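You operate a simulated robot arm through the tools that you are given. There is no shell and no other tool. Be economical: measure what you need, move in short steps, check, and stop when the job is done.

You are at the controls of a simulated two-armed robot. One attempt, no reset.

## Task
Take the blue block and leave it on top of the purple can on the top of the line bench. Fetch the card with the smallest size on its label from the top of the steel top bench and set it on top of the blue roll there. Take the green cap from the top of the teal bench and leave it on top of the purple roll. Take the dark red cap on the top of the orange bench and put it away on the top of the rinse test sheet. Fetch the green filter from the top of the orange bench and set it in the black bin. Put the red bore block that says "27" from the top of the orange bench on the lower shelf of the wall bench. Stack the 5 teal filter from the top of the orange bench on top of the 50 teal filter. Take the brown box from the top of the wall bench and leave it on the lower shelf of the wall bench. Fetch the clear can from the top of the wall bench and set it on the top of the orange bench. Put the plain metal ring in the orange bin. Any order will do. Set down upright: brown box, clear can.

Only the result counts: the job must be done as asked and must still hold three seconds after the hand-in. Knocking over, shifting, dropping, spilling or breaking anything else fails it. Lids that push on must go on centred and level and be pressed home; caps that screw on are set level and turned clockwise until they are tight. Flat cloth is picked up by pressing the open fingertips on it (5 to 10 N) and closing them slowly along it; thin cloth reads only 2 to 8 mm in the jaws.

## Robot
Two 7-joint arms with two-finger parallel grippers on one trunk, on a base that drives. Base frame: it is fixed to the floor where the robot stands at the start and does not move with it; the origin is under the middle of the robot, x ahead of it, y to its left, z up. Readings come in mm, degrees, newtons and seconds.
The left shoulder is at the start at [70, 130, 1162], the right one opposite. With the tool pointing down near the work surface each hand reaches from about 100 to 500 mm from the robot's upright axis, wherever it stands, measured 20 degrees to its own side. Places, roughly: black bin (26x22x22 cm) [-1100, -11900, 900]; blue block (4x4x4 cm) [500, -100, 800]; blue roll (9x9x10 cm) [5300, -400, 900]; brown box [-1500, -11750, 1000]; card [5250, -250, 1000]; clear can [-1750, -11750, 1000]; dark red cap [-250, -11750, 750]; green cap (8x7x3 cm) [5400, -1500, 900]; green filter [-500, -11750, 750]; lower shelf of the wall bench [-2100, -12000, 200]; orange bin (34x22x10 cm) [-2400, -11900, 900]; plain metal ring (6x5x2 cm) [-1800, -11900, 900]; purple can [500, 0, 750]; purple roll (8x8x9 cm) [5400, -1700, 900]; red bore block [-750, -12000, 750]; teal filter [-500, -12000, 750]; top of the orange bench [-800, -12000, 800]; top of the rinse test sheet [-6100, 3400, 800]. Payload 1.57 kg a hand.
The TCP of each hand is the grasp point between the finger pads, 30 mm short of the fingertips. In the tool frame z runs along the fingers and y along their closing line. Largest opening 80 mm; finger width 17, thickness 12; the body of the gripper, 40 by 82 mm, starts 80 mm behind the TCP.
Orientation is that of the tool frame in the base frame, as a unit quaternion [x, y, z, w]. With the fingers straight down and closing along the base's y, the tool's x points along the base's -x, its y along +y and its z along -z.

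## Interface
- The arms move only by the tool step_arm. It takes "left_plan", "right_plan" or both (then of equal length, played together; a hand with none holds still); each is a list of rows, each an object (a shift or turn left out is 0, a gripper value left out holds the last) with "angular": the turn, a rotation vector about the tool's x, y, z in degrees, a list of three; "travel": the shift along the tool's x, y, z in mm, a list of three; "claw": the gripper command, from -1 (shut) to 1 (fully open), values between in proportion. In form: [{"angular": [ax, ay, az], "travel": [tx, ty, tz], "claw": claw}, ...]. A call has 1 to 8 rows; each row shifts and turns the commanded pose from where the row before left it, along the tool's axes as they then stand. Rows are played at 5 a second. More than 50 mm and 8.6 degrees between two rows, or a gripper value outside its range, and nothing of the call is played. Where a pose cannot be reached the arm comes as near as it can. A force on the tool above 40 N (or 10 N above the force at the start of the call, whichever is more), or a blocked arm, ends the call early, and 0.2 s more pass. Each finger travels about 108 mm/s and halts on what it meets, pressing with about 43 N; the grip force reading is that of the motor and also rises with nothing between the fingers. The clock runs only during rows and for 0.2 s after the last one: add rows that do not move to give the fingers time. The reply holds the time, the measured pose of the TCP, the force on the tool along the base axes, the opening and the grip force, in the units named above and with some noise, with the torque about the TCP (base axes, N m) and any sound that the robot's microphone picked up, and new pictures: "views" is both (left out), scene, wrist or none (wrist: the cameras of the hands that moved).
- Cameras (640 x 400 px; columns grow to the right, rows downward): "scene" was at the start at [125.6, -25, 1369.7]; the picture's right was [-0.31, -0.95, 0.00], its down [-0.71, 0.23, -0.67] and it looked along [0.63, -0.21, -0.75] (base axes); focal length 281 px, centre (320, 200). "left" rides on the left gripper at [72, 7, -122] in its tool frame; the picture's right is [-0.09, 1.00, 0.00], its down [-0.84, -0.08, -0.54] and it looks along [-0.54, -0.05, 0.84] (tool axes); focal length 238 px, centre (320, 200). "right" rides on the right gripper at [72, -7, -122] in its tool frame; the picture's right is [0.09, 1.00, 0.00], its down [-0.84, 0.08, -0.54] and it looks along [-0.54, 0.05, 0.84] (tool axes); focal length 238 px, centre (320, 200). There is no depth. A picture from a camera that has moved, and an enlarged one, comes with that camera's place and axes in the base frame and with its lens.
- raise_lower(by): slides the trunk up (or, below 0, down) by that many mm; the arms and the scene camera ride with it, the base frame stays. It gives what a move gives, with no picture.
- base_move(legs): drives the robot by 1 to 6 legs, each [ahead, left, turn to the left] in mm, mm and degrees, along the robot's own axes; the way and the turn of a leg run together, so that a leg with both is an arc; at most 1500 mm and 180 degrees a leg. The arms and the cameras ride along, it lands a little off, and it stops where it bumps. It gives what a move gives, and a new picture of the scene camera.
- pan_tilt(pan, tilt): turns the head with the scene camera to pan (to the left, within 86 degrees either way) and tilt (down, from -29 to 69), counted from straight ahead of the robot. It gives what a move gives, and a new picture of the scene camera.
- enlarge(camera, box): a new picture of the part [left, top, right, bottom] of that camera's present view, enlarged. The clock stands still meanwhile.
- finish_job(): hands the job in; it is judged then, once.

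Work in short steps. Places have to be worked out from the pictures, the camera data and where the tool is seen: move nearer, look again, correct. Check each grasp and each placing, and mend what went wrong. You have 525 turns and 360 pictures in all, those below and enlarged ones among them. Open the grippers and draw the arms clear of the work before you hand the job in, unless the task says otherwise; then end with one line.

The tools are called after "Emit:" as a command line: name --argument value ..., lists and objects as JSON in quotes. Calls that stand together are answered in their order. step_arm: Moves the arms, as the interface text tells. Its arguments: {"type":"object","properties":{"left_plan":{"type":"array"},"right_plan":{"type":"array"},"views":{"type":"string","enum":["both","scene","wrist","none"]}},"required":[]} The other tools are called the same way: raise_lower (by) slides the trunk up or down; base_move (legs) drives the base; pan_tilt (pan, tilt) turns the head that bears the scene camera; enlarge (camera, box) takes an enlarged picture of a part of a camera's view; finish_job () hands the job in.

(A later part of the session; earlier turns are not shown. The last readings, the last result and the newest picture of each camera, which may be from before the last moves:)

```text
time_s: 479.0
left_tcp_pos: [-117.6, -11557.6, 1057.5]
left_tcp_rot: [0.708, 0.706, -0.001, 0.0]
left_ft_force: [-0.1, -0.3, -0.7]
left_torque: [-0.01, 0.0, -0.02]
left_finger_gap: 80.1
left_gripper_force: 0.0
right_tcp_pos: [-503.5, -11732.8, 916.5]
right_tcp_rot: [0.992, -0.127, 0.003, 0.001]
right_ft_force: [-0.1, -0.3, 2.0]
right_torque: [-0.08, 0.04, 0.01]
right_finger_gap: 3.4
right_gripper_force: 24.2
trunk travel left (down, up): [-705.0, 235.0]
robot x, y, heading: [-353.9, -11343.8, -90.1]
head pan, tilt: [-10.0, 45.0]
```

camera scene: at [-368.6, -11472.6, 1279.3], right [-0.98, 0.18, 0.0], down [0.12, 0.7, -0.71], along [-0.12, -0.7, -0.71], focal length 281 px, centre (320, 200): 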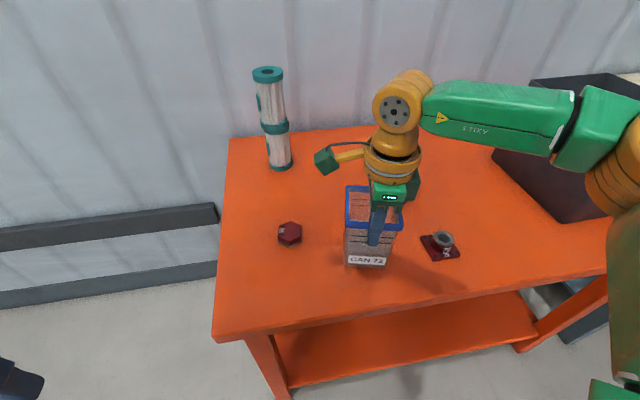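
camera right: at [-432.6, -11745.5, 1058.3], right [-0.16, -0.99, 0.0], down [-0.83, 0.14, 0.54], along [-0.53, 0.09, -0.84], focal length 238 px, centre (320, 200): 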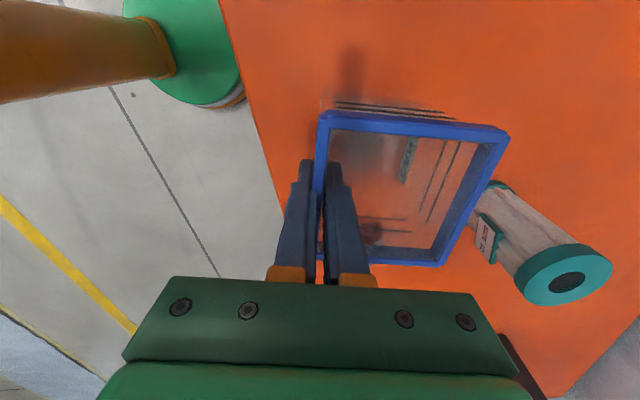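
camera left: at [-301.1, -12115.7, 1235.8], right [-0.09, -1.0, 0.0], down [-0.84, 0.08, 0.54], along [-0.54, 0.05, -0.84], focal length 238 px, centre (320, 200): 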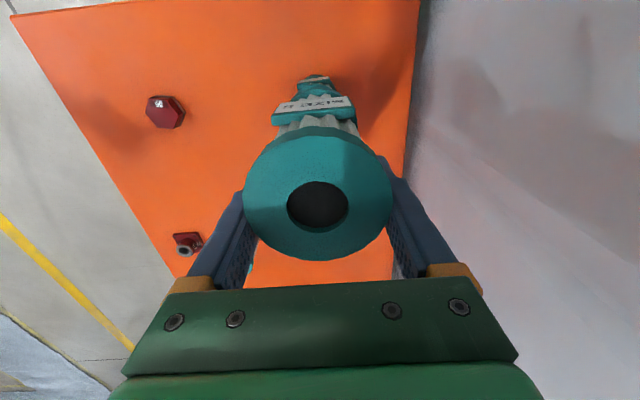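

Contact. I'll press 1 mm, release, and rise.

Emit:
step_arm --right_plan '[{"travel": [0, 0, 1]}, {"claw": -0.8}, {"claw": -0.5}, {"claw": 0}, {"claw": 0.3}, {"travel": [0, 0, -25]}, {"travel": [0, 0, -40]}, {"travel": [0, 0, -40]}]' --views "both"

```text
time_s: 480.8
left_tcp_pos: [-118.2, -11556.4, 1057.4]
left_tcp_rot: [0.708, 0.706, -0.001, 0.002]
left_ft_force: [-0.2, -0.2, -1.2]
left_torque: [-0.01, 0.01, 0.02]
left_finger_gap: 80.2
left_gripper_force: 0.1
right_tcp_pos: [-510.2, -11732.1, 1002.2]
right_tcp_rot: [0.992, -0.127, 0.005, -0.001]
right_ft_force: [0.7, -0.6, -0.7]
right_torque: [0.01, -0.01, 0.0]
right_finger_gap: 52.2
right_gripper_force: 0.0
right hand out of reach, approached as far as the arm can: row 8
trunk travel left (down, up): [-705.0, 235.0]
robot x, y, heading: [-354.2, -11339.4, -90.2]
head pan, tilt: [-10.0, 45.0]
camera scene: at [-368.8, -11472.1, 1279.3], right [-0.98, 0.18, 0.0], down [0.12, 0.7, -0.71], along [-0.12, -0.7, -0.71], focal length 281 px, centre (320, 200)
camera right: at [-439.2, -11744.4, 1125.0], right [-0.16, -0.99, 0.0], down [-0.83, 0.14, 0.54], along [-0.53, 0.09, -0.84], focal length 238 px, centre (320, 200)
```

scene: 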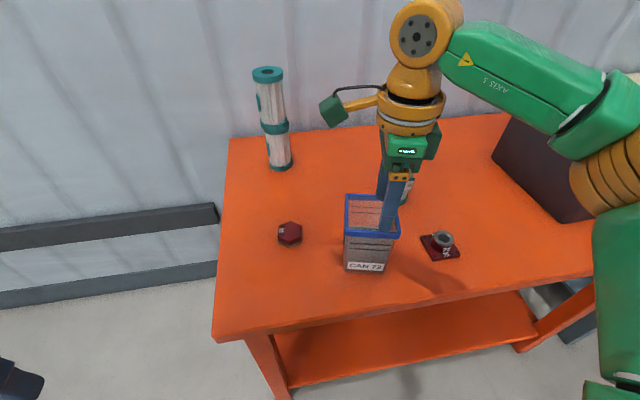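
right: 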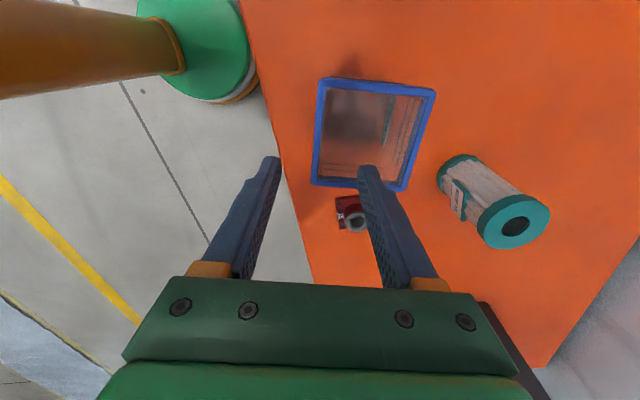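

The can stands on the orange bench. Now the ring: it's at about (-1792,-11948) on the wall bench. I'll raise, un-yaw the right hand, and drive over.

Emit:
raise_lower --by 180

Emit:
base_move --legs '[[-330, 0, 0], [0, -640, 0], [0, -640, 0]]'

Emit:
step_arm --right_plan '[{"angular": [0, 0, -8.5]}, {"angular": [0, 0, -8.5]}, {"angular": [0, 0, -8.5]}, {"angular": [0, 0, -8.5]}, {"angular": [0, 0, -8.5]}, {"angular": [0, 0, -8.5]}, {"angular": [0, 0, -8.5]}, {"angular": [0, 0, -8.5]}]' --views "none"

Emit:
step_arm --right_plan '[{"angular": [0, 0, -8.5]}, {"angular": [0, 0, -8.5]}, {"angular": [0, 0, -8.5]}, {"angular": [0, 0, -8.5]}, {"angular": [0, 0, -2.5], "claw": 1}]' --views "none"

Emit:
pan_tilt --pan -5 --tilt 35

```text
time_s: 482.8
left_tcp_pos: [-118.1, -11557.0, 1237.7]
left_tcp_rot: [0.708, 0.706, -0.002, 0.002]
left_ft_force: [0.2, 0.0, 0.3]
left_torque: [0.02, 0.0, 0.01]
left_finger_gap: 80.2
left_gripper_force: 0.1
right_tcp_pos: [-509.7, -11732.5, 1181.2]
right_tcp_rot: [0.992, -0.126, 0.005, 0.0]
right_ft_force: [-1.1, 0.0, -0.2]
right_torque: [0.0, -0.01, -0.03]
right_finger_gap: 51.9
right_gripper_force: 0.0
trunk travel left (down, up): [-885.0, 55.0]
robot x, y, heading: [-354.3, -11340.0, -90.0]
head pan, tilt: [-10.0, 45.0]
```

```text
time_s: 491.3
left_tcp_pos: [-1376.4, -11253.1, 1236.5]
left_tcp_rot: [0.692, 0.722, -0.002, 0.001]
left_ft_force: [0.6, -0.5, -0.2]
left_torque: [0.02, 0.01, -0.02]
left_finger_gap: 80.0
left_gripper_force: 0.1
right_tcp_pos: [-1758.9, -11447.3, 1182.5]
right_tcp_rot: [0.995, -0.104, 0.003, 0.001]
right_ft_force: [0.1, -0.4, 0.1]
right_torque: [-0.02, 0.0, 0.0]
right_finger_gap: 51.9
right_gripper_force: 0.0
trunk travel left (down, up): [-885.0, 55.0]
robot x, y, heading: [-1626.9, -11052.8, -87.5]
head pan, tilt: [-10.0, 45.0]
camera scene: at [-1630.1, -11180.3, 1459.3], right [-0.99, 0.13, 0.0], down [0.09, 0.7, -0.71], along [-0.09, -0.7, -0.71], focal length 281 px, centre (320, 200)
```

scene: 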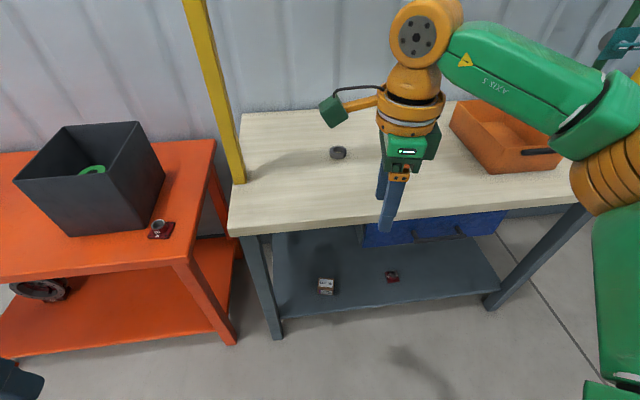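

```text
time_s: 493.1
left_tcp_pos: [-1378.3, -11252.8, 1237.9]
left_tcp_rot: [0.691, 0.722, -0.001, 0.001]
left_ft_force: [-0.4, 0.1, 0.4]
left_torque: [0.02, -0.01, -0.02]
left_finger_gap: 80.1
left_gripper_force: 0.0
right_tcp_pos: [-1761.6, -11447.0, 1182.7]
right_tcp_rot: [0.882, 0.47, 0.003, 0.003]
right_ft_force: [-0.2, 0.6, 0.5]
right_torque: [-0.01, -0.01, 0.0]
right_finger_gap: 52.0
right_gripper_force: 0.1
trunk travel left (down, up): [-885.0, 55.0]
robot x, y, heading: [-1625.2, -11048.5, -87.4]
head pan, tilt: [-10.0, 45.0]
```

```text
time_s: 494.3
left_tcp_pos: [-1379.2, -11253.0, 1238.7]
left_tcp_rot: [0.691, 0.723, 0.0, 0.001]
left_ft_force: [0.8, 0.2, 0.0]
left_torque: [0.03, 0.05, 0.03]
left_finger_gap: 79.9
left_gripper_force: 0.1
right_tcp_pos: [-1761.0, -11447.4, 1182.0]
right_tcp_rot: [0.69, 0.723, 0.003, 0.003]
right_ft_force: [0.0, 0.2, 0.3]
right_torque: [-0.02, -0.01, 0.0]
right_finger_gap: 79.8
right_gripper_force: 0.2
trunk travel left (down, up): [-885.0, 55.0]
robot x, y, heading: [-1626.0, -11048.4, -87.5]
head pan, tilt: [-10.0, 45.0]
```

```text
time_s: 495.0
left_tcp_pos: [-1378.6, -11253.0, 1237.6]
left_tcp_rot: [0.692, 0.722, 0.0, 0.002]
left_ft_force: [-0.3, 0.8, 0.3]
left_torque: [0.06, -0.03, -0.03]
left_finger_gap: 79.9
left_gripper_force: 0.1
right_tcp_pos: [-1761.2, -11447.6, 1182.5]
right_tcp_rot: [0.691, 0.722, 0.003, 0.003]
right_ft_force: [0.6, -0.1, -1.2]
right_torque: [0.01, 0.02, -0.02]
right_finger_gap: 79.8
right_gripper_force: 0.1
trunk travel left (down, up): [-885.0, 55.0]
robot x, y, heading: [-1623.7, -11047.0, -87.5]
head pan, tilt: [-5.0, 35.0]
camera scene: at [-1625.3, -11187.7, 1474.1], right [-1.0, 0.04, 0.0], down [0.02, 0.57, -0.82], along [-0.04, -0.82, -0.57], focal length 281 px, centre (320, 200)
```

scene: 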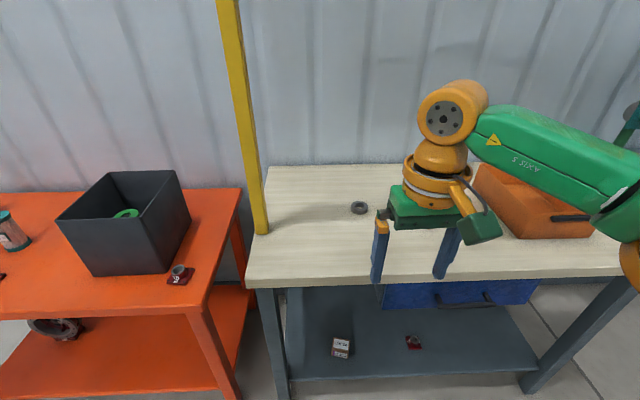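

The ring is confirmed at (-1791,-11946). I'll drive in, then tilt the hand forward.

Emit:
base_move --legs '[[408, 0, -2.5]]'

Emit:
step_arm --right_plan '[{"angular": [0, -8.4, 0], "travel": [-12, 0, 0]}, {"angular": [0, -8.4, 0], "travel": [-12, 0, 2]}, {"angular": [0, -8.4, 0], "travel": [-12, 0, 4]}, {"angular": [0, -8.4, 0], "travel": [-12, 0, 6]}, {}]' --views "none"

Emit:
raise_lower --by -150

Emit:
step_arm --right_plan '[{}]' --views "both"

```text
time_s: 497.6
left_tcp_pos: [-1385.7, -11679.9, 1237.9]
left_tcp_rot: [0.714, 0.7, -0.002, 0.002]
left_ft_force: [0.2, 0.5, -0.5]
left_torque: [-0.04, 0.02, 0.01]
left_finger_gap: 79.9
left_gripper_force: 0.1
right_tcp_pos: [-1781.0, -11849.4, 1182.7]
right_tcp_rot: [0.714, 0.7, 0.002, 0.004]
right_ft_force: [0.4, -0.3, -0.4]
right_torque: [0.0, 0.0, 0.0]
right_finger_gap: 79.9
right_gripper_force: 0.0
trunk travel left (down, up): [-885.0, 55.0]
robot x, y, heading: [-1615.8, -11464.8, -91.2]
head pan, tilt: [-5.0, 35.0]
camera scene: at [-1628.6, -11599.7, 1474.4], right [-0.99, 0.11, 0.0], down [0.06, 0.57, -0.82], along [-0.09, -0.82, -0.57], focal length 281 px, centre (320, 200)
```

scene: 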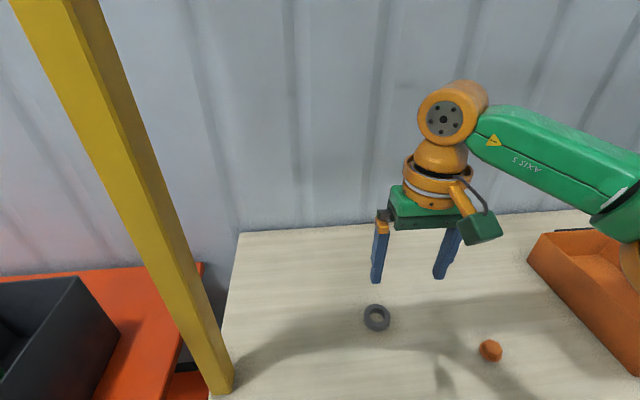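

```text
time_s: 498.8
left_tcp_pos: [-1386.6, -11684.0, 1237.8]
left_tcp_rot: [0.713, 0.701, -0.001, 0.002]
left_ft_force: [-1.1, -0.9, 0.6]
left_torque: [0.03, 0.01, 0.03]
left_finger_gap: 79.8
left_gripper_force: 0.0
right_tcp_pos: [-1783.8, -11901.8, 1178.8]
right_tcp_rot: [0.684, 0.669, -0.206, 0.207]
right_ft_force: [-1.0, 0.2, -0.2]
right_torque: [-0.01, -0.01, -0.01]
right_finger_gap: 79.7
right_gripper_force: 0.1
trunk travel left (down, up): [-885.0, 55.0]
robot x, y, heading: [-1620.9, -11465.5, -91.1]
head pan, tilt: [-5.0, 35.0]
```

```text
time_s: 500.5
left_tcp_pos: [-1386.1, -11684.1, 1087.0]
left_tcp_rot: [0.714, 0.7, -0.001, 0.001]
left_ft_force: [-0.1, -0.1, -0.3]
left_torque: [0.01, -0.03, 0.03]
left_finger_gap: 80.0
left_gripper_force: 0.1
right_tcp_pos: [-1783.4, -11900.9, 1030.1]
right_tcp_rot: [0.683, 0.67, -0.204, 0.207]
right_ft_force: [-1.5, -0.1, 0.3]
right_torque: [0.0, 0.01, -0.02]
right_finger_gap: 79.8
right_gripper_force: 0.0
trunk travel left (down, up): [-735.0, 205.0]
robot x, y, heading: [-1617.9, -11465.4, -91.2]
head pan, tilt: [-5.0, 35.0]
```

```text
time_s: 500.9
left_tcp_pos: [-1386.3, -11683.3, 1086.8]
left_tcp_rot: [0.714, 0.7, -0.001, 0.001]
left_ft_force: [-0.4, -0.6, -0.3]
left_torque: [-0.03, 0.01, 0.05]
left_finger_gap: 79.7
left_gripper_force: 0.1
right_tcp_pos: [-1783.5, -11902.4, 1028.9]
right_tcp_rot: [0.684, 0.67, -0.204, 0.206]
right_ft_force: [0.3, 0.9, -0.1]
right_torque: [0.0, 0.02, 0.0]
right_finger_gap: 80.0
right_gripper_force: 0.0
trunk travel left (down, up): [-735.0, 205.0]
robot x, y, heading: [-1617.1, -11465.1, -91.1]
head pan, tilt: [-5.0, 35.0]
camera scene: at [-1628.7, -11602.5, 1324.1], right [-0.99, 0.11, 0.0], down [0.06, 0.57, -0.82], along [-0.09, -0.81, -0.57], focal length 281 px, centre (320, 200)
camera right: at [-1787.6, -11775.0, 1091.1], right [1.0, 0.06, -0.04], down [0.06, -0.4, 0.92], along [0.04, -0.92, -0.4], focal length 238 px, centre (320, 200)
```

scene: 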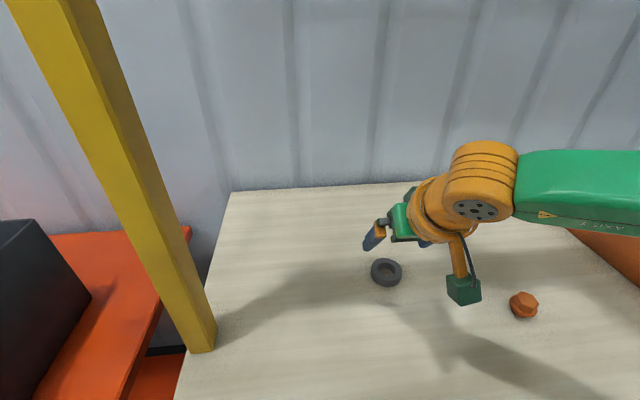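
right: 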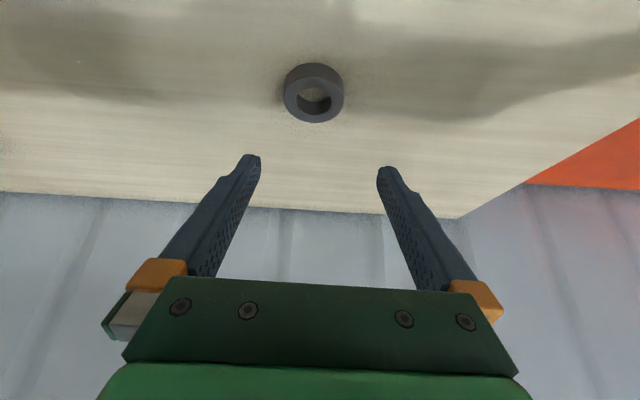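

The ring top is at about (-1790,-11937), 55 mm across. I'll lower the trunk 60 mm and then approach in the tool direction.

Emit:
raise_lower --by -60

Emit:
step_arm --right_plan '[{"travel": [1, -6, 20]}, {"travel": [0, 0, 12]}, {}]' --views "wrist"

```text
time_s: 501.9
left_tcp_pos: [-1386.5, -11683.3, 1025.9]
left_tcp_rot: [0.714, 0.7, -0.002, 0.001]
left_ft_force: [-0.5, 0.8, 0.2]
left_torque: [0.0, 0.0, -0.01]
left_finger_gap: 80.1
left_gripper_force: 0.1
right_tcp_pos: [-1784.3, -11902.7, 969.7]
right_tcp_rot: [0.684, 0.669, -0.205, 0.206]
right_ft_force: [-0.1, -0.6, 0.6]
right_torque: [0.0, 0.03, 0.01]
right_finger_gap: 80.2
right_gripper_force: 0.0
trunk travel left (down, up): [-675.0, 265.0]
robot x, y, heading: [-1614.4, -11463.0, -91.0]
head pan, tilt: [-5.0, 35.0]
```

```text
time_s: 502.7
left_tcp_pos: [-1385.2, -11683.5, 1027.6]
left_tcp_rot: [0.713, 0.701, -0.001, 0.002]
left_ft_force: [0.8, -0.3, -0.7]
left_torque: [0.01, -0.03, -0.04]
left_finger_gap: 79.9
left_gripper_force: 0.1
right_tcp_pos: [-1788.5, -11916.5, 942.4]
right_tcp_rot: [0.684, 0.67, -0.203, 0.206]
right_ft_force: [0.5, 0.2, -0.3]
right_torque: [0.0, -0.01, 0.04]
right_finger_gap: 80.0
right_gripper_force: 0.0
trunk travel left (down, up): [-675.0, 265.0]
robot x, y, heading: [-1616.6, -11463.1, -90.9]
head pan, tilt: [-5.0, 35.0]
camera right: at [-1793.2, -11789.8, 1003.6], right [1.0, 0.06, -0.04], down [0.06, -0.4, 0.92], along [0.04, -0.92, -0.4], focal length 238 px, centre (320, 200)
```

right: 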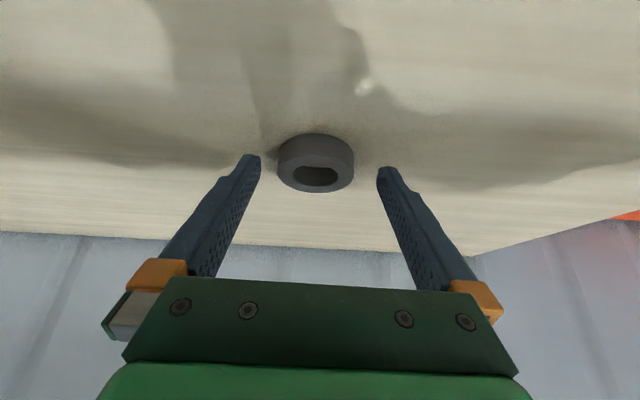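

I'll go another 10 mm ahead and 11 mm down, then close.

Emit:
step_arm --right_plan '[{"travel": [-2, -1, 8]}, {"travel": [-1, 0, 7]}, {}]' --views "wrist"

```text
time_s: 503.5
left_tcp_pos: [-1387.5, -11683.6, 1028.7]
left_tcp_rot: [0.714, 0.7, -0.001, 0.002]
left_ft_force: [-0.5, 0.4, -0.5]
left_torque: [-0.02, -0.02, 0.01]
left_finger_gap: 80.1
left_gripper_force: 0.1
right_tcp_pos: [-1790.5, -11928.2, 931.9]
right_tcp_rot: [0.684, 0.669, -0.204, 0.206]
right_ft_force: [0.5, 0.2, -0.4]
right_torque: [-0.01, -0.03, 0.03]
right_finger_gap: 79.9
right_gripper_force: 0.0
trunk travel left (down, up): [-675.0, 265.0]
robot x, y, heading: [-1620.2, -11465.5, -90.9]
head pan, tilt: [-5.0, 35.0]
camera right: at [-1795.0, -11801.8, 993.4], right [1.0, 0.06, -0.04], down [0.06, -0.4, 0.92], along [0.04, -0.92, -0.4], focal length 238 px, centre (320, 200)
```

right: 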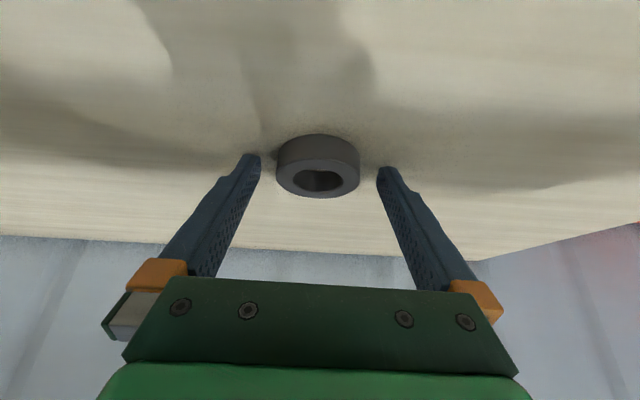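

Emit:
step_arm --right_plan '[{"travel": [-3, 0, 4]}, {"claw": 0.5}, {"claw": 0.2}, {"claw": -1}, {}, {}]' --views "wrist"

```text
time_s: 504.9
left_tcp_pos: [-1386.8, -11683.5, 1027.3]
left_tcp_rot: [0.714, 0.7, 0.0, 0.001]
left_ft_force: [0.3, -0.3, -0.7]
left_torque: [0.02, 0.03, 0.02]
left_finger_gap: 80.0
left_gripper_force: 0.1
right_tcp_pos: [-1791.4, -11934.3, 930.8]
right_tcp_rot: [0.684, 0.67, -0.203, 0.205]
right_ft_force: [0.4, 0.5, 0.1]
right_torque: [0.05, -0.01, -0.01]
right_finger_gap: 55.8
right_gripper_force: 43.2
trunk travel left (down, up): [-675.0, 265.0]
robot x, y, heading: [-1618.9, -11462.1, -91.2]
head pan, tilt: [-5.0, 35.0]
camera right: at [-1795.3, -11806.7, 991.9], right [1.0, 0.06, -0.04], down [0.06, -0.4, 0.92], along [0.04, -0.92, -0.4], focal length 238 px, centre (320, 200)
```

right: 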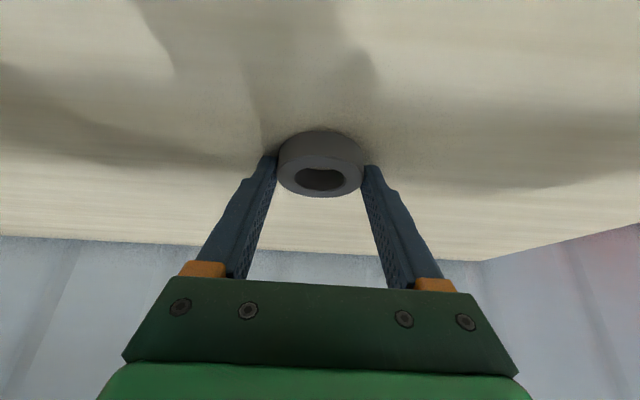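

The ring is gripped (55.8 mm). I'll lift it, back off slightly, and strafe toward the orange bin.

Emit:
raise_lower --by 200

Emit:
base_move --legs '[[-250, 0, 1.2], [0, -580, 0]]'

Emit:
step_arm --right_plan '[{}]' --views "wrist"

```text
time_s: 507.1
left_tcp_pos: [-1387.4, -11683.2, 1227.0]
left_tcp_rot: [0.714, 0.7, -0.001, 0.001]
left_ft_force: [-0.5, 0.4, -0.5]
left_torque: [0.0, -0.01, 0.02]
left_finger_gap: 79.9
left_gripper_force: 0.1
right_tcp_pos: [-1791.1, -11934.2, 1129.7]
right_tcp_rot: [0.684, 0.669, -0.205, 0.206]
right_ft_force: [0.3, 0.0, -1.0]
right_torque: [0.01, 0.0, 0.0]
right_finger_gap: 55.8
right_gripper_force: 43.1
trunk travel left (down, up): [-875.0, 65.0]
robot x, y, heading: [-1623.3, -11461.4, -91.1]
head pan, tilt: [-5.0, 35.0]
```

```text
time_s: 511.8
left_tcp_pos: [-1948.0, -11427.4, 1226.9]
left_tcp_rot: [0.707, 0.707, -0.001, 0.001]
left_ft_force: [-0.5, 0.0, -0.1]
left_torque: [0.0, 0.03, 0.0]
left_finger_gap: 79.9
left_gripper_force: 0.1
right_tcp_pos: [-2348.0, -11687.6, 1131.1]
right_tcp_rot: [0.677, 0.677, -0.202, 0.207]
right_ft_force: [0.5, 1.2, -0.2]
right_torque: [0.01, 0.01, -0.02]
right_finger_gap: 55.6
right_gripper_force: 43.0
trunk travel left (down, up): [-875.0, 65.0]
robot x, y, heading: [-2187.4, -11213.5, -90.0]
head pan, tilt: [-5.0, 35.0]
camera scene: at [-2191.9, -11353.0, 1464.1], right [-1.0, 0.08, 0.0], down [0.05, 0.57, -0.82], along [-0.07, -0.82, -0.57], focal length 281 px, centre (320, 200)
```

scene: 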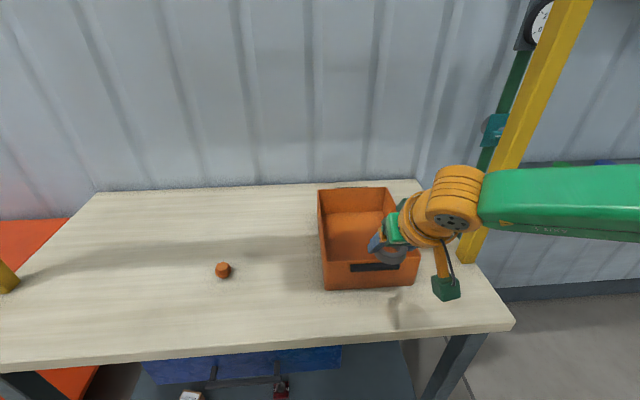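

```text
time_s: 512.2
left_tcp_pos: [-1950.8, -11428.4, 1228.0]
left_tcp_rot: [0.706, 0.708, -0.001, 0.001]
left_ft_force: [0.2, -1.4, -0.3]
left_torque: [0.0, -0.01, 0.03]
left_finger_gap: 79.9
left_gripper_force: 0.1
right_tcp_pos: [-2349.0, -11688.1, 1131.4]
right_tcp_rot: [0.677, 0.677, -0.201, 0.208]
right_ft_force: [-0.5, 0.4, -2.0]
right_torque: [-0.01, -0.01, 0.02]
right_finger_gap: 55.6
right_gripper_force: 43.0
trunk travel left (down, up): [-875.0, 65.0]
robot x, y, heading: [-2189.0, -11214.2, -89.8]
head pan, tilt: [-5.0, 35.0]
camera right: at [-2356.3, -11560.7, 1191.7], right [1.0, 0.08, -0.04], down [0.07, -0.4, 0.92], along [0.06, -0.91, -0.4], focal length 238 px, centre (320, 200)
```

right: 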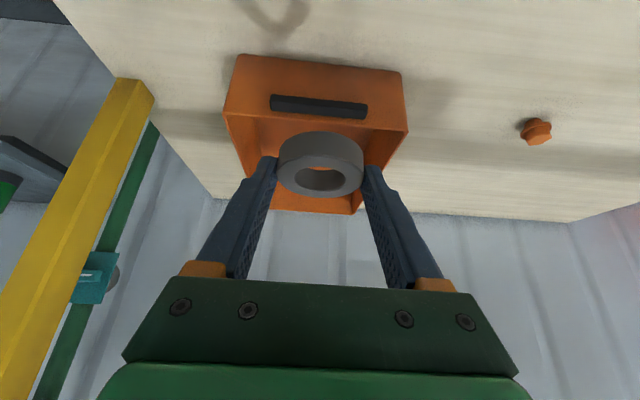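

The bin spans about x -2235…-2459, y -11780…-12070. I'll drive in so the ring hangs about 90 mm behind its front wall, then lower.

Emit:
base_move --legs '[[185, 0, 0]]'

Emit:
raise_lower --by -150

Emit:
step_arm --right_plan '[{}]' --views "both"

```text
time_s: 513.7
left_tcp_pos: [-1950.4, -11607.1, 1227.9]
left_tcp_rot: [0.706, 0.708, -0.002, 0.003]
left_ft_force: [-0.3, 0.4, -0.5]
left_torque: [-0.04, -0.01, -0.03]
left_finger_gap: 79.9
left_gripper_force: 0.1
right_tcp_pos: [-2349.2, -11865.3, 1131.9]
right_tcp_rot: [0.677, 0.675, -0.204, 0.209]
right_ft_force: [-0.3, 0.3, -1.0]
right_torque: [0.02, 0.02, 0.01]
right_finger_gap: 55.8
right_gripper_force: 43.4
trunk travel left (down, up): [-875.0, 65.0]
robot x, y, heading: [-2191.6, -11395.3, -90.2]
head pan, tilt: [-5.0, 35.0]
camera scene: at [-2193.6, -11530.4, 1464.6], right [-1.0, 0.09, 0.0], down [0.05, 0.57, -0.82], along [-0.07, -0.82, -0.57], focal length 281 px, centre (320, 200)
```

scene: 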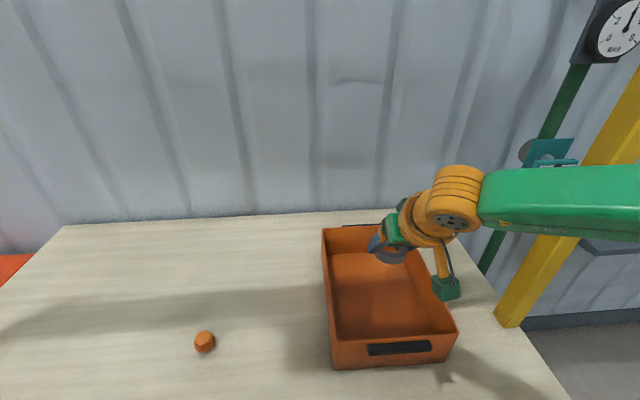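

```text
time_s: 515.4
left_tcp_pos: [-1950.3, -11610.2, 1077.5]
left_tcp_rot: [0.707, 0.707, -0.002, 0.001]
left_ft_force: [0.5, -0.3, -0.5]
left_torque: [-0.02, -0.01, 0.03]
left_finger_gap: 80.0
left_gripper_force: 0.1
right_tcp_pos: [-2348.0, -11869.2, 979.8]
right_tcp_rot: [0.676, 0.677, -0.202, 0.209]
right_ft_force: [-0.4, 0.1, -1.2]
right_torque: [0.0, -0.01, -0.01]
right_finger_gap: 55.6
right_gripper_force: 43.1
trunk travel left (down, up): [-725.0, 215.0]
robot x, y, heading: [-2186.8, -11396.8, -89.8]
head pan, tilt: [-5.0, 35.0]
```

```text
time_s: 515.8
left_tcp_pos: [-1950.0, -11611.4, 1077.1]
left_tcp_rot: [0.706, 0.708, 0.0, -0.001]
left_ft_force: [-0.5, -0.4, -0.3]
left_torque: [0.0, -0.01, 0.03]
left_finger_gap: 79.9
left_gripper_force: 0.0
right_tcp_pos: [-2348.9, -11868.9, 981.3]
right_tcp_rot: [0.677, 0.676, -0.201, 0.208]
right_ft_force: [-0.4, -0.3, -0.8]
right_torque: [0.0, 0.01, -0.01]
right_finger_gap: 55.7
right_gripper_force: 43.3
trunk travel left (down, up): [-725.0, 215.0]
robot x, y, heading: [-2188.3, -11395.9, -90.0]
head pan, tilt: [-5.0, 35.0]
camera scene: at [-2193.6, -11535.5, 1314.1], right [-1.0, 0.09, 0.0], down [0.05, 0.57, -0.82], along [-0.07, -0.82, -0.57], focal length 281 px, centre (320, 200)
camera right: at [-2355.8, -11742.9, 1041.8], right [1.0, 0.08, -0.04], down [0.07, -0.4, 0.92], along [0.06, -0.91, -0.4], focal length 238 px, centre (320, 200)
```

scene: 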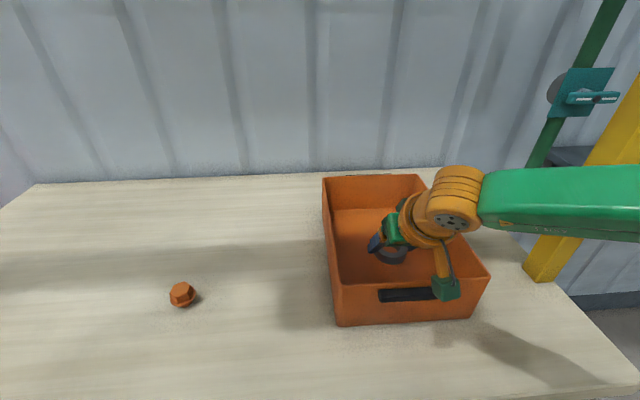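
right: 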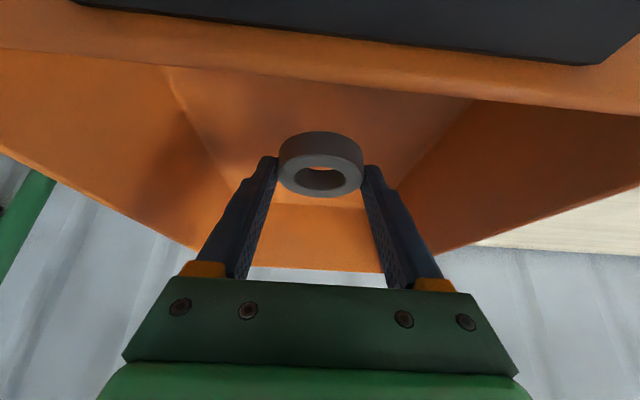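

The camera would come near the bin's front handle, so I'll back the base 25 mm first, then lower.

Emit:
base_move --legs '[[-25, 0, 0]]'

Emit:
raise_lower --by -32

Emit:
step_arm --right_plan '[{}]' --views "both"

```text
time_s: 516.6
left_tcp_pos: [-1950.4, -11589.5, 1075.6]
left_tcp_rot: [0.707, 0.707, 0.0, 0.0]
left_ft_force: [-0.5, 0.2, 0.5]
left_torque: [0.03, 0.03, -0.03]
left_finger_gap: 80.1
left_gripper_force: 0.0
right_tcp_pos: [-2349.3, -11848.6, 977.2]
right_tcp_rot: [0.677, 0.677, -0.2, 0.206]
right_ft_force: [0.0, -0.3, -0.9]
right_torque: [0.06, 0.01, -0.03]
right_finger_gap: 55.7
right_gripper_force: 42.6
trunk travel left (down, up): [-725.0, 215.0]
robot x, y, heading: [-2185.1, -11374.1, -90.1]
head pan, tilt: [-5.0, 35.0]
camera scene: at [-2193.9, -11515.8, 1313.4], right [-1.0, 0.09, 0.0], down [0.05, 0.58, -0.82], along [-0.07, -0.81, -0.58], focal length 281 px, centre (320, 200)
```

scene: 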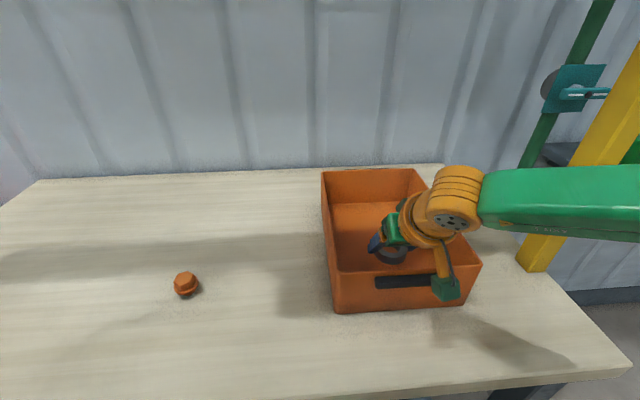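

```text
time_s: 517.4
left_tcp_pos: [-1950.7, -11586.8, 1044.9]
left_tcp_rot: [0.707, 0.707, -0.002, 0.002]
left_ft_force: [-0.2, 0.4, -0.9]
left_torque: [0.0, 0.0, 0.04]
left_finger_gap: 79.7
left_gripper_force: 0.1
right_tcp_pos: [-2349.0, -11844.7, 948.2]
right_tcp_rot: [0.677, 0.676, -0.202, 0.208]
right_ft_force: [-0.5, 0.3, -0.8]
right_torque: [0.05, 0.01, -0.01]
right_finger_gap: 55.6
right_gripper_force: 42.7
trunk travel left (down, up): [-693.0, 247.0]
robot x, y, heading: [-2183.6, -11370.7, -90.0]
head pan, tilt: [-5.0, 35.0]
```

```text
time_s: 517.8
left_tcp_pos: [-1949.8, -11588.0, 1046.1]
left_tcp_rot: [0.708, 0.707, 0.0, 0.001]
left_ft_force: [-0.1, 0.5, -0.1]
left_torque: [0.03, -0.03, -0.01]
left_finger_gap: 80.0
left_gripper_force: 0.1
right_tcp_pos: [-2349.5, -11845.8, 948.0]
right_tcp_rot: [0.677, 0.677, -0.201, 0.207]
right_ft_force: [0.0, 0.5, -0.7]
right_torque: [0.0, -0.03, 0.03]
right_finger_gap: 55.8
right_gripper_force: 43.2
trunk travel left (down, up): [-693.0, 247.0]
robot x, y, heading: [-2186.8, -11375.7, -90.1]
head pan, tilt: [-5.0, 35.0]
camera scene: at [-2193.8, -11511.1, 1282.0], right [-1.0, 0.09, 0.0], down [0.05, 0.57, -0.82], along [-0.07, -0.82, -0.57], focal length 281 px, centre (320, 200)
camera right: at [-2356.1, -11718.4, 1009.7], right [1.0, 0.08, -0.04], down [0.07, -0.4, 0.92], along [0.05, -0.91, -0.4], focal length 238 px, centre (320, 200)
```

scene: 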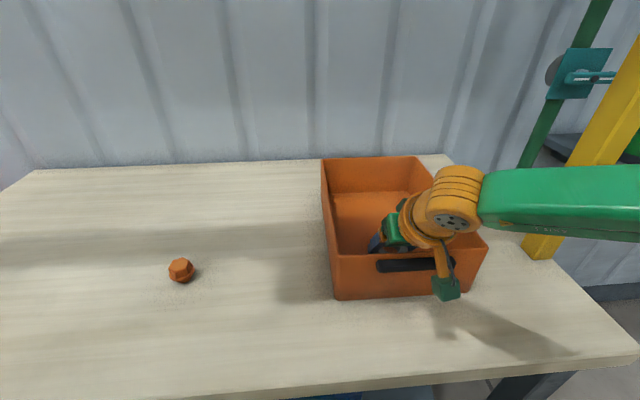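
right: 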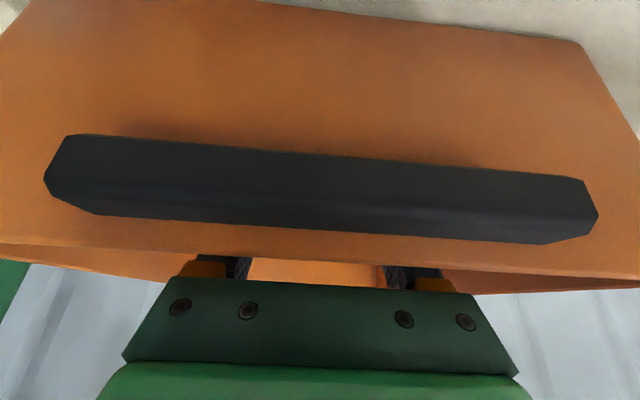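

The gripper body is only about 5 mm above the rim. I'll move 12 mm further in, then lower a little more.

Emit:
step_arm --right_plan '[{"travel": [-10, 0, 6.6]}, {"travel": [2.7, 0, 4.2]}, {}]' --views "none"

Emit:
step_arm --right_plan '[{"travel": [2.2, 0, 3.4]}, {}]' --views "none"

Emit:
step_arm --right_plan '[{"travel": [2.2, 0, 3.4]}, {}]' --views "none"

```text
time_s: 518.6
left_tcp_pos: [-1950.1, -11586.1, 1045.8]
left_tcp_rot: [0.707, 0.707, -0.001, 0.002]
left_ft_force: [-0.3, -0.4, -0.1]
left_torque: [0.02, 0.01, -0.01]
left_finger_gap: 80.0
left_gripper_force: 0.0
right_tcp_pos: [-2348.3, -11857.2, 944.2]
right_tcp_rot: [0.677, 0.677, -0.202, 0.208]
right_ft_force: [0.0, -0.1, -1.5]
right_torque: [-0.01, 0.0, 0.0]
right_finger_gap: 55.7
right_gripper_force: 42.7
trunk travel left (down, up): [-693.0, 247.0]
robot x, y, heading: [-2187.4, -11368.2, -89.9]
head pan, tilt: [-5.0, 35.0]
```

```text
time_s: 519.2
left_tcp_pos: [-1949.1, -11586.1, 1046.4]
left_tcp_rot: [0.707, 0.707, -0.001, 0.001]
left_ft_force: [0.1, 1.1, 0.4]
left_torque: [0.0, 0.04, -0.01]
left_finger_gap: 80.4
left_gripper_force: 0.1
right_tcp_pos: [-2349.4, -11857.3, 939.5]
right_tcp_rot: [0.677, 0.677, -0.202, 0.208]
right_ft_force: [0.5, -1.1, -1.1]
right_torque: [0.01, -0.02, 0.01]
right_finger_gap: 55.8
right_gripper_force: 43.3
trunk travel left (down, up): [-693.0, 247.0]
robot x, y, heading: [-2186.1, -11373.6, -89.9]
head pan, tilt: [-5.0, 35.0]
```

```text
time_s: 519.8
left_tcp_pos: [-1950.8, -11585.5, 1045.2]
left_tcp_rot: [0.706, 0.708, -0.002, 0.0]
left_ft_force: [-0.5, -0.4, 0.0]
left_torque: [-0.01, -0.01, -0.02]
left_finger_gap: 79.7
left_gripper_force: 0.1
right_tcp_pos: [-2349.5, -11856.4, 935.9]
right_tcp_rot: [0.677, 0.676, -0.203, 0.209]
right_ft_force: [-1.9, -3.6, 12.4]
right_torque: [-0.14, 0.35, 0.1]
right_finger_gap: 55.5
right_gripper_force: 43.5
trunk travel left (down, up): [-693.0, 247.0]
robot x, y, heading: [-2189.7, -11371.3, -90.2]
head pan, tilt: [-5.0, 35.0]
```

The ring touches the bin floor. I'll open and rise straight up with the trunk.

Emit:
step_arm --right_plan '[{"travel": [-0.5, 0, -0.8]}, {"claw": 0.6}, {"claw": 1}, {}]' --views "none"

Emit:
raise_lower --by 200

Emit:
step_arm --right_plan '[{}]' --views "wrist"

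```text
time_s: 520.8
left_tcp_pos: [-1948.5, -11584.6, 1046.1]
left_tcp_rot: [0.708, 0.707, -0.001, 0.0]
left_ft_force: [0.2, 0.6, 0.7]
left_torque: [0.01, 0.03, -0.01]
left_finger_gap: 79.7
left_gripper_force: 0.1
right_tcp_pos: [-2349.0, -11856.1, 937.2]
right_tcp_rot: [0.677, 0.676, -0.203, 0.208]
right_ft_force: [0.8, 1.2, 3.9]
right_torque: [-0.05, 0.09, -0.04]
right_finger_gap: 79.0
right_gripper_force: 0.0
trunk travel left (down, up): [-693.0, 247.0]
robot x, y, heading: [-2185.5, -11373.9, -90.1]
head pan, tilt: [-5.0, 35.0]
```

```text
time_s: 523.0
left_tcp_pos: [-1949.3, -11585.6, 1245.6]
left_tcp_rot: [0.707, 0.707, -0.001, 0.001]
left_ft_force: [0.1, -0.1, -0.8]
left_torque: [0.0, 0.07, 0.0]
left_finger_gap: 80.1
left_gripper_force: 0.0
right_tcp_pos: [-2349.7, -11858.7, 1135.9]
right_tcp_rot: [0.677, 0.677, -0.202, 0.208]
right_ft_force: [0.4, 0.9, -0.1]
right_torque: [-0.02, 0.01, -0.01]
right_finger_gap: 80.2
right_gripper_force: 0.1
trunk travel left (down, up): [-893.0, 47.0]
robot x, y, heading: [-2186.0, -11373.8, -89.7]
head pan, tilt: [-5.0, 35.0]
```

```text
time_s: 523.4
left_tcp_pos: [-1949.5, -11586.0, 1245.3]
left_tcp_rot: [0.707, 0.707, -0.001, 0.001]
left_ft_force: [0.9, -0.3, 0.1]
left_torque: [-0.01, 0.01, 0.01]
left_finger_gap: 80.1
left_gripper_force: 0.0
right_tcp_pos: [-2349.3, -11858.1, 1135.8]
right_tcp_rot: [0.677, 0.676, -0.202, 0.209]
right_ft_force: [-0.3, 0.4, 0.5]
right_torque: [0.02, -0.02, 0.02]
right_finger_gap: 79.9
right_gripper_force: 0.1
trunk travel left (down, up): [-893.0, 47.0]
robot x, y, heading: [-2185.5, -11369.8, -89.8]
head pan, tilt: [-5.0, 35.0]
camera right: at [-2356.3, -11730.5, 1197.2], right [1.0, 0.08, -0.04], down [0.07, -0.4, 0.92], along [0.05, -0.91, -0.4], focal length 238 px, centre (320, 200)
```

right: 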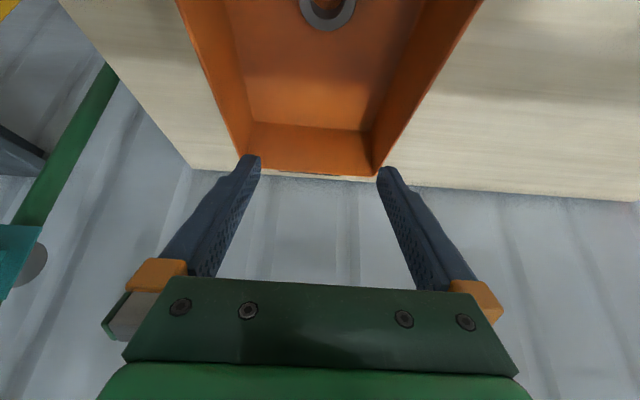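

The ring is in the orange bin. Last is the dark red cap. I'll back off, un-tilt the hand, and go to the orange bench's east half.

Emit:
base_move --legs '[[-350, 0, -0.2], [0, 990, 0], [0, 985, 0]]'

Emit:
step_arm --right_plan '[{"angular": [0, 8.4, 0], "travel": [15, 0, -9]}, {"angular": [0, 8.4, 0], "travel": [16, 0, -6]}, {"angular": [0, 8.4, 0], "travel": [17, 0, -4]}, {"angular": [0, 8.2, 0], "travel": [17, 0, -2]}, {}]' --views "none"

Emit:
pan_tilt --pan -10 --tilt 45

```text
time_s: 535.2
left_tcp_pos: [45.1, -11250.2, 1246.0]
left_tcp_rot: [0.711, 0.703, -0.001, 0.001]
left_ft_force: [-0.7, 0.7, 0.1]
left_torque: [-0.02, -0.03, 0.01]
left_finger_gap: 79.9
left_gripper_force: 0.0
right_tcp_pos: [-358.2, -11517.5, 1135.3]
right_tcp_rot: [0.682, 0.672, -0.203, 0.206]
right_ft_force: [-0.1, 0.1, -0.7]
right_torque: [-0.03, 0.0, 0.0]
right_finger_gap: 79.9
right_gripper_force: 0.0
trunk travel left (down, up): [-893.0, 47.0]
robot x, y, heading: [-186.2, -11029.9, -90.5]
head pan, tilt: [-5.0, 35.0]
camera scene: at [-198.7, -11171.0, 1482.1], right [-1.0, 0.1, 0.0], down [0.06, 0.57, -0.82], along [-0.08, -0.82, -0.57], focal length 281 px, centre (320, 200)
```

scene: 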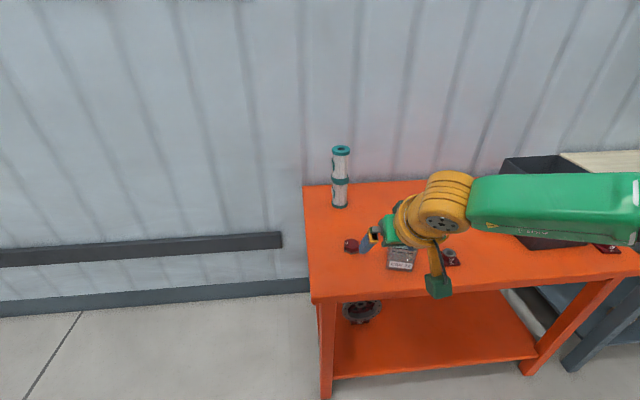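

```text
time_s: 536.4
left_tcp_pos: [45.7, -11249.1, 1245.4]
left_tcp_rot: [0.711, 0.704, -0.001, 0.001]
left_ft_force: [0.1, 0.2, -0.8]
left_torque: [-0.02, -0.02, -0.01]
left_finger_gap: 79.9
left_gripper_force: 0.2
right_tcp_pos: [-357.0, -11446.5, 1132.8]
right_tcp_rot: [0.711, 0.703, 0.003, 0.005]
right_ft_force: [0.4, -0.7, 0.1]
right_torque: [-0.01, 0.02, 0.03]
right_finger_gap: 79.8
right_gripper_force: 0.1
trunk travel left (down, up): [-893.0, 47.0]
robot x, y, heading: [-191.8, -11031.1, -90.8]
head pan, tilt: [-5.0, 35.0]
```

```text
time_s: 537.1
left_tcp_pos: [45.7, -11249.4, 1245.1]
left_tcp_rot: [0.711, 0.703, -0.002, 0.001]
left_ft_force: [-0.6, 0.1, -0.1]
left_torque: [0.0, 0.03, 0.02]
left_finger_gap: 80.1
left_gripper_force: 0.1
right_tcp_pos: [-357.3, -11445.4, 1130.8]
right_tcp_rot: [0.711, 0.704, 0.001, 0.005]
right_ft_force: [-0.4, -0.4, 0.0]
right_torque: [0.0, 0.01, 0.02]
right_finger_gap: 79.8
right_gripper_force: 0.1
trunk travel left (down, up): [-893.0, 47.0]
robot x, y, heading: [-187.8, -11031.3, -90.7]
head pan, tilt: [-10.0, 45.0]
camera scene: at [-203.7, -11163.2, 1467.3], right [-0.98, 0.18, 0.0], down [0.13, 0.69, -0.71], along [-0.13, -0.7, -0.71], focal length 281 px, centre (320, 200)
```

scene: 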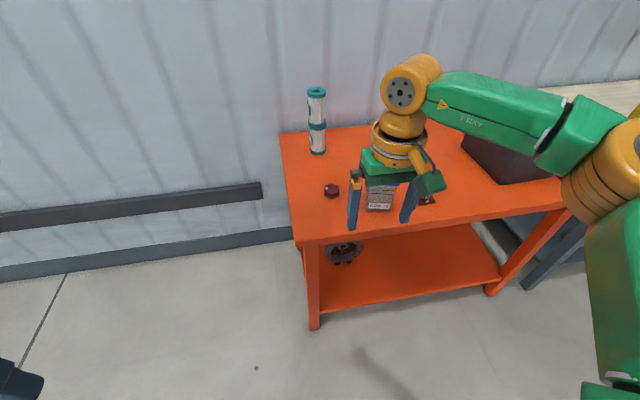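

The cap is at (-370,-11844). I'll drive in and look with the wrist camera.

Emit:
base_move --legs '[[415, -12, 0.7]]'

Emit:
raise_lower --by -170

Emit:
step_arm --right_plan '[{"travel": [15, 0, 0]}, {}]' --views "wrist"

```text
time_s: 539.6
left_tcp_pos: [33.2, -11651.7, 1245.7]
left_tcp_rot: [0.708, 0.707, -0.002, 0.002]
left_ft_force: [0.2, 0.9, 0.3]
left_torque: [-0.05, 0.01, 0.01]
left_finger_gap: 80.0
left_gripper_force: 0.0
right_tcp_pos: [-367.3, -11851.7, 1133.3]
right_tcp_rot: [0.708, 0.706, 0.001, 0.005]
right_ft_force: [-0.4, -0.1, -0.1]
right_torque: [-0.02, 0.01, -0.01]
right_finger_gap: 79.9
right_gripper_force: 0.0
trunk travel left (down, up): [-893.0, 47.0]
robot x, y, heading: [-203.5, -11442.1, -90.3]
head pan, tilt: [-10.0, 45.0]
camera scene: at [-217.2, -11566.6, 1467.6], right [-0.98, 0.17, 0.0], down [0.12, 0.69, -0.71], along [-0.12, -0.7, -0.71], focal length 281 px, centre (320, 200)
```

scene: 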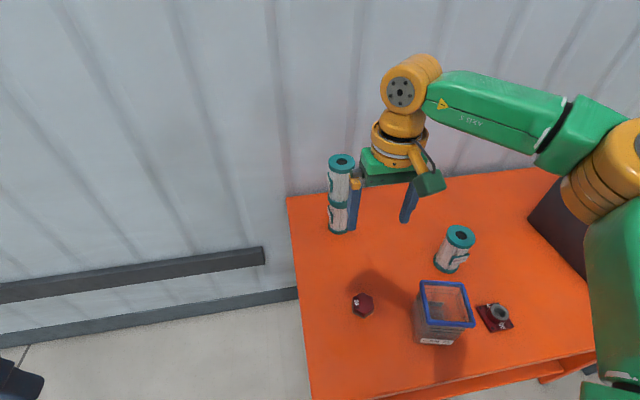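

```text
time_s: 541.6
left_tcp_pos: [33.5, -11653.5, 1075.8]
left_tcp_rot: [0.708, 0.706, -0.001, 0.002]
left_ft_force: [0.4, -0.3, 0.4]
left_torque: [0.02, -0.02, -0.03]
left_finger_gap: 79.8
left_gripper_force: 0.0
right_tcp_pos: [-368.8, -11853.7, 962.1]
right_tcp_rot: [0.708, 0.707, 0.001, 0.005]
right_ft_force: [-0.6, -0.3, 0.7]
right_torque: [-0.01, 0.02, -0.02]
right_finger_gap: 80.0
right_gripper_force: 0.1
trunk travel left (down, up): [-723.0, 217.0]
robot x, y, heading: [-203.7, -11435.6, -90.0]
head pan, tilt: [-10.0, 45.0]
```

```text
time_s: 542.2
left_tcp_pos: [33.1, -11654.9, 1074.8]
left_tcp_rot: [0.708, 0.706, 0.0, 0.001]
left_ft_force: [0.6, -0.7, -0.6]
left_torque: [0.02, 0.0, -0.01]
left_finger_gap: 80.2
left_gripper_force: 0.1
right_tcp_pos: [-366.1, -11838.3, 962.3]
right_tcp_rot: [0.708, 0.707, 0.0, 0.005]
right_ft_force: [0.7, -0.7, -1.0]
right_torque: [0.02, -0.01, -0.02]
right_finger_gap: 80.1
right_gripper_force: 0.1
trunk travel left (down, up): [-723.0, 217.0]
robot x, y, heading: [-207.4, -11440.5, -90.0]
head pan, tilt: [-10.0, 45.0]
camera right: at [-373.6, -11766.0, 1083.7], right [1.0, 0.09, 0.01], down [0.07, -0.83, 0.55], along [0.06, -0.54, -0.84], focal length 238 px, centre (320, 200)
```

right: 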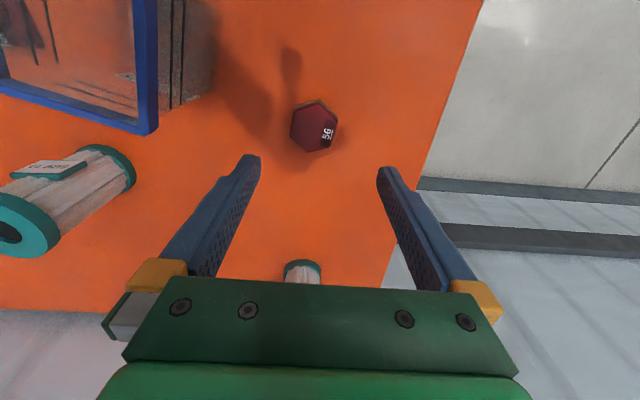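

The cap is at (-371,-11842), 52 mm across its flats, which face the jaws. I'll centre and descend to z≈834.

Emit:
step_arm --right_plan '[{"travel": [-4, -5, 0]}, {"travel": [0, 0, 45]}, {"travel": [0, 0, 45]}, {"travel": [0, 0, 20]}, {}]' --views "wrist"

```text
time_s: 543.4
left_tcp_pos: [33.3, -11653.7, 1075.0]
left_tcp_rot: [0.708, 0.706, -0.002, 0.002]
left_ft_force: [-0.8, 0.6, 0.0]
left_torque: [-0.01, -0.02, 0.03]
left_finger_gap: 79.8
left_gripper_force: 0.1
right_tcp_pos: [-376.7, -11837.8, 855.6]
right_tcp_rot: [0.708, 0.707, 0.001, 0.007]
right_ft_force: [0.3, 0.2, -0.1]
right_torque: [0.01, 0.0, -0.01]
right_finger_gap: 80.1
right_gripper_force: 0.0
right hand out of reach, approached as far as the arm can: row 4
trunk travel left (down, up): [-723.0, 217.0]
robot x, y, heading: [-200.7, -11438.5, -90.1]
head pan, tilt: [-10.0, 45.0]
camera right: at [-383.4, -11764.9, 976.1], right [1.0, 0.09, 0.01], down [0.07, -0.83, 0.55], along [0.06, -0.55, -0.84], focal length 238 px, centre (320, 200)
```

right: 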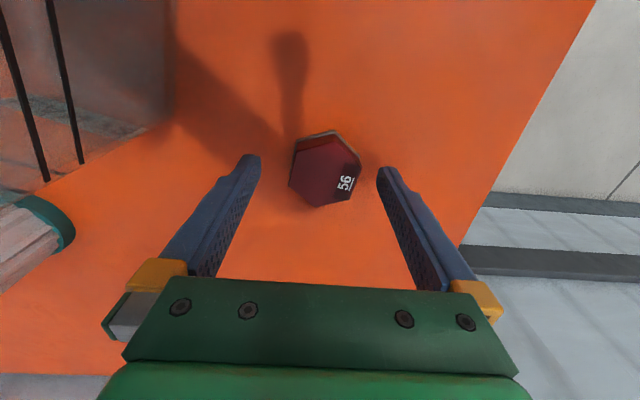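

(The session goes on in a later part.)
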